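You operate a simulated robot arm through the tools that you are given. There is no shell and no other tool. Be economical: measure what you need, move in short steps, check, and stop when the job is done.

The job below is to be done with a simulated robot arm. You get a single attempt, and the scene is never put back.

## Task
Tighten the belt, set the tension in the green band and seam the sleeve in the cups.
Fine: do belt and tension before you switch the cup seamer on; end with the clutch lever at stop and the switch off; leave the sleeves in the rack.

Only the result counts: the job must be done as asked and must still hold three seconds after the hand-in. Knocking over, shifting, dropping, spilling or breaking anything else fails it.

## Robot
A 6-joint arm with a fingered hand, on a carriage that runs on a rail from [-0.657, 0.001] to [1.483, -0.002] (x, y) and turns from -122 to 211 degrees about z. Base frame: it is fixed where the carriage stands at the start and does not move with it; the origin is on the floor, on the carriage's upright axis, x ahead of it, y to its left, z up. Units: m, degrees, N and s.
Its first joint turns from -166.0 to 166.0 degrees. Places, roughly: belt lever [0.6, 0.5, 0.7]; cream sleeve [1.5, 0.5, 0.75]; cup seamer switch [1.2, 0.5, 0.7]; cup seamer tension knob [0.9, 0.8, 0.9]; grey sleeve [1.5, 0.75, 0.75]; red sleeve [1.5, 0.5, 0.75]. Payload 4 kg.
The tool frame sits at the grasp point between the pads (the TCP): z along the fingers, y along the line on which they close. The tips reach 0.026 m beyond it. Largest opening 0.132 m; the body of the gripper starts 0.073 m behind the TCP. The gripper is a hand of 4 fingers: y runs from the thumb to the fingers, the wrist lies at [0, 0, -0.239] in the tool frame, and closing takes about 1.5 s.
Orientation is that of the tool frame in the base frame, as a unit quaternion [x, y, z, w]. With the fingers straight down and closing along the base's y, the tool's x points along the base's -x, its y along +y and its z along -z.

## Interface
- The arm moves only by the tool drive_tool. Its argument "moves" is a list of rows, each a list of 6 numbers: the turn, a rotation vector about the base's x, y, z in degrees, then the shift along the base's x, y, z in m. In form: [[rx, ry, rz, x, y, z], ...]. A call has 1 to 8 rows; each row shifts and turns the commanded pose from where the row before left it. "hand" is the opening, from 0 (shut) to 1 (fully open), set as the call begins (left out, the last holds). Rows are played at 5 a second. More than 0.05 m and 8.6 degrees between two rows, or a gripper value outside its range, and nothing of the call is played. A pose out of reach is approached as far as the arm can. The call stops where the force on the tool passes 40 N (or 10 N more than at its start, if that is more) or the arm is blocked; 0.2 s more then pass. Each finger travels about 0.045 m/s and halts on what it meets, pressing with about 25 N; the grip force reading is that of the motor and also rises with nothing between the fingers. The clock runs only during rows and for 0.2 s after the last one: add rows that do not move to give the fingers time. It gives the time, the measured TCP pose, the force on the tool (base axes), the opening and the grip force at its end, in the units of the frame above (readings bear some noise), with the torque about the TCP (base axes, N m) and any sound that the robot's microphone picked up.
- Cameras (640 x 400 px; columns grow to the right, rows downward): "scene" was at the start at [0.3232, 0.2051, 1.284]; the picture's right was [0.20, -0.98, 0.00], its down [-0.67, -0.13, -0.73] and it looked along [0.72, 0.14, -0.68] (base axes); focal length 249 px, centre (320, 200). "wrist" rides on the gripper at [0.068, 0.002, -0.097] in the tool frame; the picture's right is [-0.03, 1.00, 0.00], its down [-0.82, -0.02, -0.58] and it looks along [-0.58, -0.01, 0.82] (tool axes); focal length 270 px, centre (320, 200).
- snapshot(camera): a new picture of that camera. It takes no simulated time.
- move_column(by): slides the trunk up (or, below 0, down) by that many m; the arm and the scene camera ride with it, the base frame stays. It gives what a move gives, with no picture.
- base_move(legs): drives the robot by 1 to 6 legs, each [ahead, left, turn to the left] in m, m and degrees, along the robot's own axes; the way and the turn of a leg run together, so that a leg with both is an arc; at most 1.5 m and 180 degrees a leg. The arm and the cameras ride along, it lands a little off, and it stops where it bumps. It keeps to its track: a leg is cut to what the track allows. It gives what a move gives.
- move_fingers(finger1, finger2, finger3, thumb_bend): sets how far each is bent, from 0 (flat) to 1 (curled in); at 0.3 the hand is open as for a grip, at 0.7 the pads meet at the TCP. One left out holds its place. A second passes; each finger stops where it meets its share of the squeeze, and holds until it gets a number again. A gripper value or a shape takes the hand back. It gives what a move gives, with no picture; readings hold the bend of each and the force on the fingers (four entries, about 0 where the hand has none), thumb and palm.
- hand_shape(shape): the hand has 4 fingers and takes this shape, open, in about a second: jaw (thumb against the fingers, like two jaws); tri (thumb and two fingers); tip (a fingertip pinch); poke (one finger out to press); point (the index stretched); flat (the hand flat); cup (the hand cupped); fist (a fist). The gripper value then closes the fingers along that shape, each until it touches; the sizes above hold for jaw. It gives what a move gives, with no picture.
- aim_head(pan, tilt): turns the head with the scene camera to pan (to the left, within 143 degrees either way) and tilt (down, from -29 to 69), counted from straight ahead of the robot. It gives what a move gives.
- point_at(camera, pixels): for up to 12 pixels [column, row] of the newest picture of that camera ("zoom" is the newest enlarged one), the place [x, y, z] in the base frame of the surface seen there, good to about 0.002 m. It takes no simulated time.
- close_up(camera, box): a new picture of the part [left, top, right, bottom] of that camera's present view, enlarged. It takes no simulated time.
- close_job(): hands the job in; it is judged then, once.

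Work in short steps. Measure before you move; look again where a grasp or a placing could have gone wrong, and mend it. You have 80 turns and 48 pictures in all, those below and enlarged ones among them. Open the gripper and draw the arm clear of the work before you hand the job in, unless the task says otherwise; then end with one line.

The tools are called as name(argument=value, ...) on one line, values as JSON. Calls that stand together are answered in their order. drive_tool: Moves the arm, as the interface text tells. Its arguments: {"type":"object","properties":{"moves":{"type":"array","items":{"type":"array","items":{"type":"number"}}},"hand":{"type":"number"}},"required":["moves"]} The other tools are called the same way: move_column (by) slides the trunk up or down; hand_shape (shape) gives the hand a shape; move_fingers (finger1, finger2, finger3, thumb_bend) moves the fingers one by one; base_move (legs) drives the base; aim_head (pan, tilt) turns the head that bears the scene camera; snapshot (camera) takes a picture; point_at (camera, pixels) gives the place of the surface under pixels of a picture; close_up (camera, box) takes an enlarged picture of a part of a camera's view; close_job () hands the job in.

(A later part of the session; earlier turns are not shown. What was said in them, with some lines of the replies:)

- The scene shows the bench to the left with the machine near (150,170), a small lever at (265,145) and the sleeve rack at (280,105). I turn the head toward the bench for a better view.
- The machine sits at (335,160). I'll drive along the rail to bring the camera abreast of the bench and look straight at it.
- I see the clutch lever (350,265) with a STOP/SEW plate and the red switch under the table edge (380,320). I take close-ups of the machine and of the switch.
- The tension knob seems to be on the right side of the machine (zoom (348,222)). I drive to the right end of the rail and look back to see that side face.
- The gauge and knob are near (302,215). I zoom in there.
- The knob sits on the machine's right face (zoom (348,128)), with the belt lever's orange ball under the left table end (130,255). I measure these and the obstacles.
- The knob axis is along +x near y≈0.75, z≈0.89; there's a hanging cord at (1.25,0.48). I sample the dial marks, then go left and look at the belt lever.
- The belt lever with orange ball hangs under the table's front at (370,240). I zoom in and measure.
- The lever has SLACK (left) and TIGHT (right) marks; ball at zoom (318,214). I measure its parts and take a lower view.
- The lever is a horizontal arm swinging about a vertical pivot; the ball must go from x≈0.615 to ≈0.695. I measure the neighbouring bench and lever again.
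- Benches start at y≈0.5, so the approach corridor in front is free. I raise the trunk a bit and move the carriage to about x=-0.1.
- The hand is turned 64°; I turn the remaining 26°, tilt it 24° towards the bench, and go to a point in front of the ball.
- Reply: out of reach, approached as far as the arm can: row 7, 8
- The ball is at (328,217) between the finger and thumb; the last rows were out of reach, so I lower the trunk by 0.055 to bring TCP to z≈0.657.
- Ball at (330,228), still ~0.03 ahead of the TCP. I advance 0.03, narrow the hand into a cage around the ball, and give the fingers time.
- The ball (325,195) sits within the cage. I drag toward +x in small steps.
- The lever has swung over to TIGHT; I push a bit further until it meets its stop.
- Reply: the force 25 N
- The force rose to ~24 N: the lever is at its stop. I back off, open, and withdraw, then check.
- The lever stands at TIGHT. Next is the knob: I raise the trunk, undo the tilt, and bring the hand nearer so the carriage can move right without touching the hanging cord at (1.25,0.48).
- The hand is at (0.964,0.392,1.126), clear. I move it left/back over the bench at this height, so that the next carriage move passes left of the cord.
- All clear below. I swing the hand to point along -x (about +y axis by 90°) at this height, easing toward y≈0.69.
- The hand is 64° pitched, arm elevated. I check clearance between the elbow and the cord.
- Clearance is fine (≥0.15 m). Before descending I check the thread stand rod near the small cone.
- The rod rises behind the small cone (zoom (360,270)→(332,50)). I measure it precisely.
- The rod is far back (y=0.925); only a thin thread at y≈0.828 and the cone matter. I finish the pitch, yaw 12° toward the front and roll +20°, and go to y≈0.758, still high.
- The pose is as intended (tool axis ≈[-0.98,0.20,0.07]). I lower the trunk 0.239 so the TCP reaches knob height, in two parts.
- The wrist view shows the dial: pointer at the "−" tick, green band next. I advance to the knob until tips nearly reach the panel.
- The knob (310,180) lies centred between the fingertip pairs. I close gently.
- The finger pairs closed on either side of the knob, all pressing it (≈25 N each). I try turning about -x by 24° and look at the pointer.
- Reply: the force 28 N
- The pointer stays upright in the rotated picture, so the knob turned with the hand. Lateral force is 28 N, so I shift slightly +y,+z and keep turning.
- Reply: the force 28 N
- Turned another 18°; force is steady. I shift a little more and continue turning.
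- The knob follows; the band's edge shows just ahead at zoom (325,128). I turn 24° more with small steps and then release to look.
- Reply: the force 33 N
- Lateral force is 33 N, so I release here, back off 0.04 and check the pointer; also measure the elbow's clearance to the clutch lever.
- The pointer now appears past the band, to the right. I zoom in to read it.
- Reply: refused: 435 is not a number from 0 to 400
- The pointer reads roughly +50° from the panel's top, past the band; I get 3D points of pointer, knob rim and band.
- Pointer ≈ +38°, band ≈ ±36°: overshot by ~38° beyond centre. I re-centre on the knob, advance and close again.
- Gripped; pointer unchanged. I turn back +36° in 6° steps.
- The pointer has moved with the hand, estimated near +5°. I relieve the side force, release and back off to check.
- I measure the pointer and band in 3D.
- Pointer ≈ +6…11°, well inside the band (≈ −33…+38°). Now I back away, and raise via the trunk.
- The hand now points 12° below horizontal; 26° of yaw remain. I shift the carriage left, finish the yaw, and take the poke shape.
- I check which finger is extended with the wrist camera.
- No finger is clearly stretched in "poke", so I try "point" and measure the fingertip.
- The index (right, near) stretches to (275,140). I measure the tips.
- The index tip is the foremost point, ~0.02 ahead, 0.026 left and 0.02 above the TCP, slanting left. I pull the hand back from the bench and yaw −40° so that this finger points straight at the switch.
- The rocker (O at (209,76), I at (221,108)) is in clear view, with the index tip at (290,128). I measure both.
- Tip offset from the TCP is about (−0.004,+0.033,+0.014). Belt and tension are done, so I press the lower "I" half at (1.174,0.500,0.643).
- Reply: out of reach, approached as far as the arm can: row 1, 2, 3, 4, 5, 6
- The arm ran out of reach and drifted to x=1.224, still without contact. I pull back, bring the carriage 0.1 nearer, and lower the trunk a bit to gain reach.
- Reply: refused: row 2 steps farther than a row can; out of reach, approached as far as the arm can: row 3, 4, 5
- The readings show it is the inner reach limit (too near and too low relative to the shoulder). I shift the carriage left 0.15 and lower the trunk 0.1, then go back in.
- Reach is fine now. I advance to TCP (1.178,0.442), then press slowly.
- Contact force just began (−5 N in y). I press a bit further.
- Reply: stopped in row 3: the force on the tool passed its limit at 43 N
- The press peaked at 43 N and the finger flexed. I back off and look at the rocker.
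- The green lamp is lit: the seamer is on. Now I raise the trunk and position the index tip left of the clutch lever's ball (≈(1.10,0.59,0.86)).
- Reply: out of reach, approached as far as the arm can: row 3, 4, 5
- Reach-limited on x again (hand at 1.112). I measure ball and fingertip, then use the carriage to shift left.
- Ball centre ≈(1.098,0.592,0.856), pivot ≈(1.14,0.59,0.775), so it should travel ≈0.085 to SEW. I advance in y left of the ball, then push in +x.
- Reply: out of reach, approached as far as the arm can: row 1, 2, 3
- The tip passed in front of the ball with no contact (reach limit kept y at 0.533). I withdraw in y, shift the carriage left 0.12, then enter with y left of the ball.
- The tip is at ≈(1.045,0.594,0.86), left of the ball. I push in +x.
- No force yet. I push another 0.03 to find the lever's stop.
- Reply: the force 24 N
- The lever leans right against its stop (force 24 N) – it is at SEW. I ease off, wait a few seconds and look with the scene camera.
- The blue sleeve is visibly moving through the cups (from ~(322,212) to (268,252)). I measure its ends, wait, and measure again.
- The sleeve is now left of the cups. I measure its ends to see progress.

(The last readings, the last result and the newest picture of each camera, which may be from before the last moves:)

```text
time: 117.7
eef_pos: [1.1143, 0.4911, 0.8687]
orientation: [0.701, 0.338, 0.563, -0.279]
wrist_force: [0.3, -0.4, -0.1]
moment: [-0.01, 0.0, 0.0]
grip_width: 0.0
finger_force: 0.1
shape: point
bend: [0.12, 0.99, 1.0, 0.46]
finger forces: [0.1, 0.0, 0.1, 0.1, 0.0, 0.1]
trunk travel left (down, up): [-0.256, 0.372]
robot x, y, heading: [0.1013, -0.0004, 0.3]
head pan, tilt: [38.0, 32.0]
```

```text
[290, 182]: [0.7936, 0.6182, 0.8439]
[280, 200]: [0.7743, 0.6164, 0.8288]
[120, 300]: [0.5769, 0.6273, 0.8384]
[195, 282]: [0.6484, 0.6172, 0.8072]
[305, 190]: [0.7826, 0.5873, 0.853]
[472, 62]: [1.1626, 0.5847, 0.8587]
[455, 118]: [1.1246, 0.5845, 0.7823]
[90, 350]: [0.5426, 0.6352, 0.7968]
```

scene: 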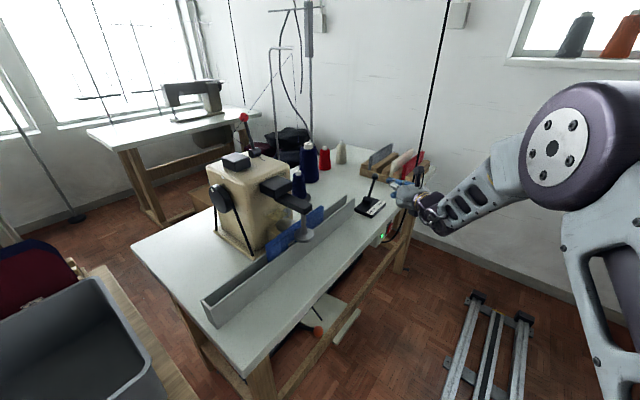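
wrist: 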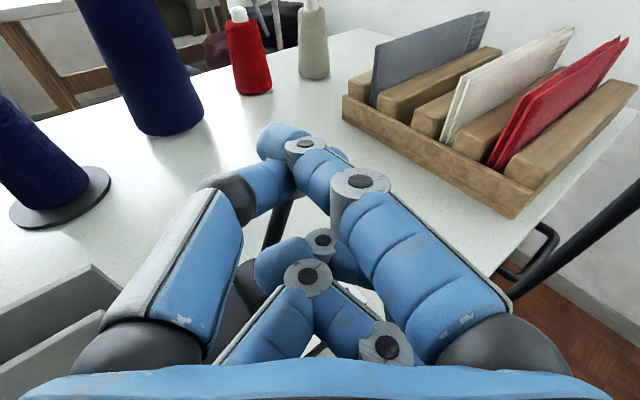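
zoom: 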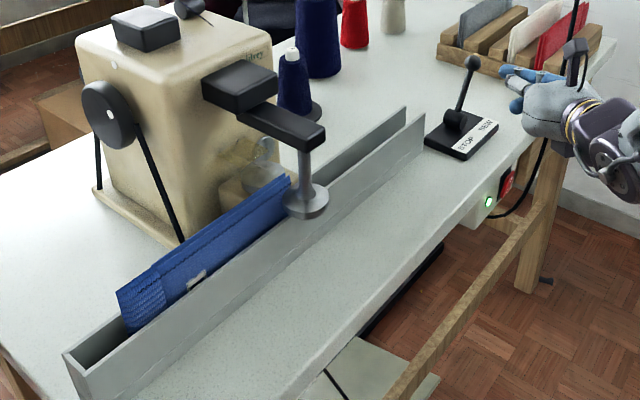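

The sleeve's trailing end is now at the cups (x≈0.79), i.e. the seam has run its full length. I shift the carriage right 0.07 and bring the tip to the right side of the ball (≈(1.172,0.592,0.856)).

base_move(legs=[[0.07, 0, 0]])

drive_tool(moves=[[0, 0, 0, 0.012, 0, 0], [0, 0, 0, 0.012, 0.01, -0.005], [0, 0, 0, 0, 0.03, -0.01], [0, 0, 0, 0, 0.03, -0.008]])

close_up(camera="scene", box=[160, 140, 400, 310])

```text
time: 118.7
eef_pos: [1.1857, 0.49, 0.8696]
orientation: [0.7, 0.338, 0.564, -0.279]
wrist_force: [0.1, 0.5, -0.3]
moment: [-0.02, -0.02, -0.02]
grip_width: 0.0001
finger_force: 0.1
shape: point
bend: [0.11, 0.99, 1.0, 0.46]
finger forces: [0.0, 0.0, 0.1, 0.1, 0.0, 0.0]
trunk travel left (down, up): [-0.256, 0.372]
robot x, y, heading: [0.171, -0.0016, 0.4]
head pan, tilt: [38.0, 32.0]
```

```text
time: 119.7
eef_pos: [1.2087, 0.5602, 0.8456]
orientation: [0.7, 0.339, 0.563, -0.279]
wrist_force: [0.1, 0.2, 0.2]
moment: [0.01, 0.01, 0.05]
grip_width: 0.0
finger_force: 0.1
shape: point
bend: [0.11, 0.99, 1.0, 0.46]
finger forces: [0.0, 0.1, 0.1, 0.0, 0.1, 0.0]
trunk travel left (down, up): [-0.256, 0.372]
robot x, y, heading: [0.1719, 0.0002, 0.3]
head pan, tilt: [38.0, 32.0]
```

```text
2.35 times, centred on (280, 225) of scene
```

zoom: 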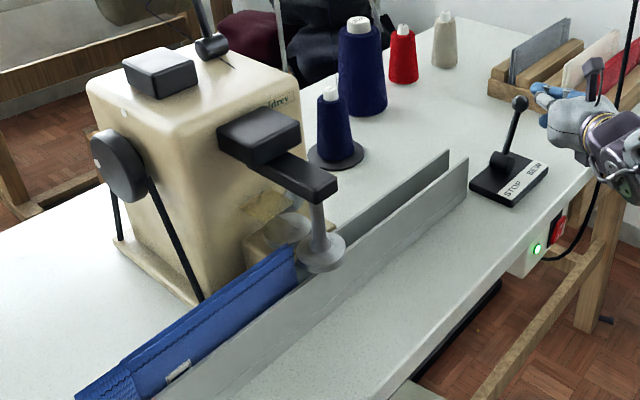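

The sleeve shows stitches along its top; I measure its ends to see whether it still moves.

point_at(camera="zoom", pixels=[[292, 250], [288, 262], [80, 395], [300, 255], [519, 103], [540, 92]])

```text
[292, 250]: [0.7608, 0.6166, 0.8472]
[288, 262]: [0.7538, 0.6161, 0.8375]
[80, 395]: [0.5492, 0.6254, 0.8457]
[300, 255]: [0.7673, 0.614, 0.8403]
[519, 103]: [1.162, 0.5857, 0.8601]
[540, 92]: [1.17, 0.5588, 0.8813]
```

The trailing end is past the cups (x≈0.765) and stitched; I now push the lever back toward STOP (−x).

drive_tool(moves=[[0, 0, 0, -0.015, 0, 0], [0, 0, 0, -0.015, 0, 0.001], [0, 0, 0, -0.015, 0, 0.002], [0, 0, 0, -0.015, 0, 0.001], [0, 0, 0, -0.015, 0, -0.001], [0, 0, 0, -0.012, 0, -0.001], [0, 0, 0, -0.006, 0, 0]])

```text
time: 121.3
eef_pos: [1.1152, 0.5588, 0.8484]
orientation: [0.702, 0.339, 0.562, -0.278]
wrist_force: [-0.4, -0.6, -0.4]
moment: [-0.01, -0.02, -0.02]
grip_width: 0.0
finger_force: 0.0
shape: point
bend: [0.12, 0.99, 1.0, 0.46]
finger forces: [0.1, 0.0, 0.1, 0.1, 0.0, 0.0]
trunk travel left (down, up): [-0.256, 0.372]
robot x, y, heading: [0.1747, -0.003, 0.4]
head pan, tilt: [38.0, 32.0]
```

No stop felt yet; I go a little further until it resists.

drive_tool(moves=[[0, 0, 0, -0.006, 0, 0], [0, 0, 0, -0.006, 0, 0], [0, 0, 0, -0.005, 0, 0]])

```text
time: 122.1
eef_pos: [1.1001, 0.5596, 0.8505]
orientation: [0.701, 0.336, 0.564, -0.278]
wrist_force: [14.5, -2.2, 6.2]
moment: [0.19, 0.14, -0.4]
grip_width: 0.0
finger_force: 0.0
shape: point
bend: [0.05, 0.99, 1.0, 0.44]
finger forces: [0.0, 0.0, 0.0, 0.0, 0.0, 0.0]
trunk travel left (down, up): [-0.256, 0.372]
robot x, y, heading: [0.1765, -0.0009, 0.1]
head pan, tilt: [38.0, 32.0]
```

Force +14.5 N in x: the lever is at the STOP end. I back off, withdraw to y≈0.39 and go to the switch position as before.

drive_tool(moves=[[0, 0, 0, 0.012, 0, 0], [0, 0, 0, 0.006, -0.04, 0.005], [0, 0, 0, -0.01, -0.04, 0], [0, 0, 0, -0.02, -0.04, 0], [0, 0, 0, -0.02, -0.045, 0]])

base_move(legs=[[0.11, 0, 0]])

move_column(by=-0.18)

```text
time: 123.3
eef_pos: [1.0661, 0.3956, 0.8534]
orientation: [0.701, 0.339, 0.562, -0.279]
wrist_force: [0.1, 0.1, 0.0]
moment: [0.02, -0.03, -0.01]
grip_width: 0.0
finger_force: 0.1
shape: point
bend: [0.12, 0.99, 1.0, 0.46]
finger forces: [0.0, 0.0, 0.0, 0.0, 0.1, 0.0]
trunk travel left (down, up): [-0.256, 0.372]
robot x, y, heading: [0.172, -0.0025, 0.4]
head pan, tilt: [38.0, 32.0]
```

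```text
time: 124.5
eef_pos: [1.1756, 0.3951, 0.8533]
orientation: [0.7, 0.338, 0.563, -0.279]
wrist_force: [-0.3, -0.5, 0.3]
moment: [-0.02, 0.02, 0.0]
grip_width: 0.0001
finger_force: 0.1
shape: point
bend: [0.11, 1.0, 1.0, 0.46]
finger forces: [0.1, 0.0, 0.0, 0.0, 0.0, 0.0]
trunk travel left (down, up): [-0.256, 0.372]
robot x, y, heading: [0.2832, 0.0026, 0.5]
head pan, tilt: [38.0, 32.0]
```

```text
time: 126.5
eef_pos: [1.1761, 0.3961, 0.6734]
orientation: [0.701, 0.339, 0.562, -0.279]
wrist_force: [0.1, -0.2, -0.5]
moment: [0.04, 0.0, -0.01]
grip_width: 0.0
finger_force: 0.1
shape: point
bend: [0.11, 1.0, 1.0, 0.45]
finger forces: [0.1, 0.1, 0.0, 0.0, 0.0, 0.0]
trunk travel left (down, up): [-0.076, 0.552]
robot x, y, heading: [0.2812, 0.0007, 0.4]
head pan, tilt: [38.0, 32.0]
```

Now I press the upper "O" half (tip z ≈0.673).

drive_tool(moves=[[0, 0, 0, 0.001, 0.03, -0.008], [0, 0, 0, 0.001, 0.03, -0.006], [0, 0, 0, 0, 0.01, 0], [0, 0, 0, 0, 0.005, 0], [0, 0, 0, 0, 0.004, 0], [0, 0, 0, 0, 0.004, 0], [0, 0, 0, 0, 0.003, 0]])

```text
time: 127.9
eef_pos: [1.1803, 0.4688, 0.6601]
orientation: [0.703, 0.335, 0.563, -0.277]
wrist_force: [-0.8, -2.0, 0.7]
moment: [0.07, 0.0, 0.03]
grip_width: 0.0
finger_force: 0.0
shape: point
bend: [0.12, 1.0, 1.0, 0.46]
finger forces: [0.0, 0.0, 0.0, 0.0, 0.0, 0.0]
trunk travel left (down, up): [-0.076, 0.552]
robot x, y, heading: [0.2806, -0.0018, 0.1]
head pan, tilt: [38.0, 32.0]
stopped in row 6: the force on the tool passed its limit at 45 N (the readings are from after the stop); the commanded pose is now the measured one
```

Same force peak as when switching on. I back off and look at the lamp and rocker.

drive_tool(moves=[[0, 0, 0, 0, -0.02, 0], [0, 0, 0, -0.004, -0.03, 0], [0, 0, 0, 0, -0.03, 0.01]])

snapshot(camera="wrist")

```text
time: 128.7
eef_pos: [1.176, 0.3899, 0.6682]
orientation: [0.704, 0.334, 0.563, -0.276]
wrist_force: [0.5, 0.2, -0.7]
moment: [0.0, -0.01, 0.01]
grip_width: 0.0001
finger_force: 0.1
shape: point
bend: [0.12, 1.0, 1.0, 0.46]
finger forces: [0.0, 0.1, 0.0, 0.0, 0.0, 0.0]
trunk travel left (down, up): [-0.076, 0.552]
robot x, y, heading: [0.2774, 0.0021, 0.0]
head pan, tilt: [38.0, 32.0]
```

```text
1 pictures are left
```

wrist: 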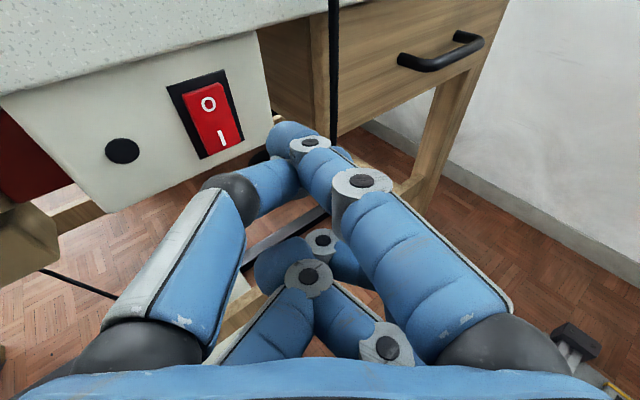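

The lamp is dark and O is pressed: off. I draw the hand clear, open it, and take the last picture of the bench.

drive_tool(moves=[[0, 0, 0, 0, -0.04, 0], [0, 0, 0, 0, -0.04, 0]])

base_move(legs=[[-0.2, 0, 0]])

hand_shape(shape="jaw")

move_column(by=0.25)

aim_head(pan=42, tilt=35)

snapshot(camera="scene")

```text
time: 129.3
eef_pos: [1.1752, 0.31, 0.6699]
orientation: [0.704, 0.334, 0.563, -0.275]
wrist_force: [-0.9, 0.6, -0.5]
moment: [-0.01, 0.0, -0.02]
grip_width: 0.0002
finger_force: 0.1
shape: point
bend: [0.12, 1.0, 1.0, 0.46]
finger forces: [0.0, 0.1, 0.0, 0.0, 0.0, 0.0]
trunk travel left (down, up): [-0.076, 0.552]
robot x, y, heading: [0.2817, -0.0041, 0.6]
head pan, tilt: [38.0, 32.0]
```

```text
time: 130.9
eef_pos: [0.9768, 0.3098, 0.6673]
orientation: [0.703, 0.334, 0.564, -0.276]
wrist_force: [-0.6, 0.0, -0.5]
moment: [-0.02, 0.02, 0.0]
grip_width: 0.0
finger_force: 0.1
shape: point
bend: [0.12, 1.0, 1.0, 0.46]
finger forces: [0.1, 0.0, 0.0, 0.0, 0.1, 0.0]
trunk travel left (down, up): [-0.076, 0.552]
robot x, y, heading: [0.0802, 0.0025, -0.0]
head pan, tilt: [38.0, 32.0]
```

```text
time: 131.8
eef_pos: [0.9776, 0.3106, 0.6686]
orientation: [0.703, 0.334, 0.564, -0.276]
wrist_force: [-0.2, 0.8, 0.0]
moment: [-0.01, 0.02, -0.01]
grip_width: 0.1323
finger_force: 0.1
shape: jaw
bend: [0.3, 0.3, 0.3, 0.3]
finger forces: [0.1, 0.0, 0.0, 0.0, 0.0, 0.0]
trunk travel left (down, up): [-0.076, 0.552]
robot x, y, heading: [0.0819, -0.001, 0.3]
head pan, tilt: [38.0, 32.0]
```

```text
time: 134.4
eef_pos: [0.9771, 0.3098, 0.9182]
orientation: [0.703, 0.334, 0.564, -0.276]
wrist_force: [0.3, -0.2, 0.5]
moment: [0.0, -0.03, 0.0]
grip_width: 0.1321
finger_force: 0.2
shape: jaw
bend: [0.3, 0.3, 0.3, 0.3]
finger forces: [0.0, 0.0, 0.0, 0.0, 0.1, 0.1]
trunk travel left (down, up): [-0.326, 0.302]
robot x, y, heading: [0.0832, 0.0014, 0.2]
head pan, tilt: [38.0, 32.0]
```

```text
time: 135.0
eef_pos: [0.9763, 0.3098, 0.9181]
orientation: [0.703, 0.333, 0.564, -0.275]
wrist_force: [0.8, -0.4, -0.2]
moment: [0.02, -0.01, 0.0]
grip_width: 0.1319
finger_force: 0.1
shape: jaw
bend: [0.3, 0.3, 0.3, 0.3]
finger forces: [0.0, 0.1, 0.1, 0.1, 0.0, 0.0]
trunk travel left (down, up): [-0.326, 0.302]
robot x, y, heading: [0.0837, 0.0002, 0.3]
head pan, tilt: [42.0, 35.0]
```

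```text
0 pictures are left
```

scene: 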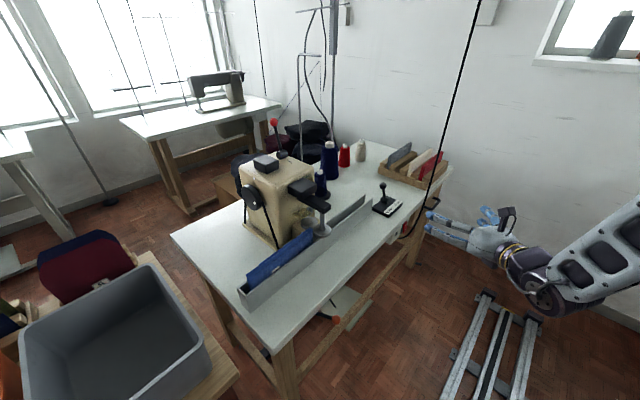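

The hand is clear; I verify the lever ball and sleeve positions with one last measurement.

point_at(camera="scene", pixels=[[382, 185], [383, 190], [387, 200], [310, 236], [248, 283], [336, 319], [334, 317]])

```text
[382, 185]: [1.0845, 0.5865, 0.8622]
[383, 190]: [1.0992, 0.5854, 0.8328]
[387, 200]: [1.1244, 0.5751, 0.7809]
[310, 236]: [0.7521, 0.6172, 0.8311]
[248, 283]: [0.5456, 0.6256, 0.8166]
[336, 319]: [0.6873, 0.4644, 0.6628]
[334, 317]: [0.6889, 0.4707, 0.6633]
```

The lever ball is at x≈1.09 (STOP), the belt lever at x≈0.70 (TIGHT), the seamed sleeve rests in the trough and the switch is off, so I hand in.

close_job()

```text
The job is handed in.
```

I tightened the belt, set the tension inside the green band, and ran the blue sleeve through the cups. The clutch lever ended at STOP with the switch off, and the rack sleeves weren't touched.
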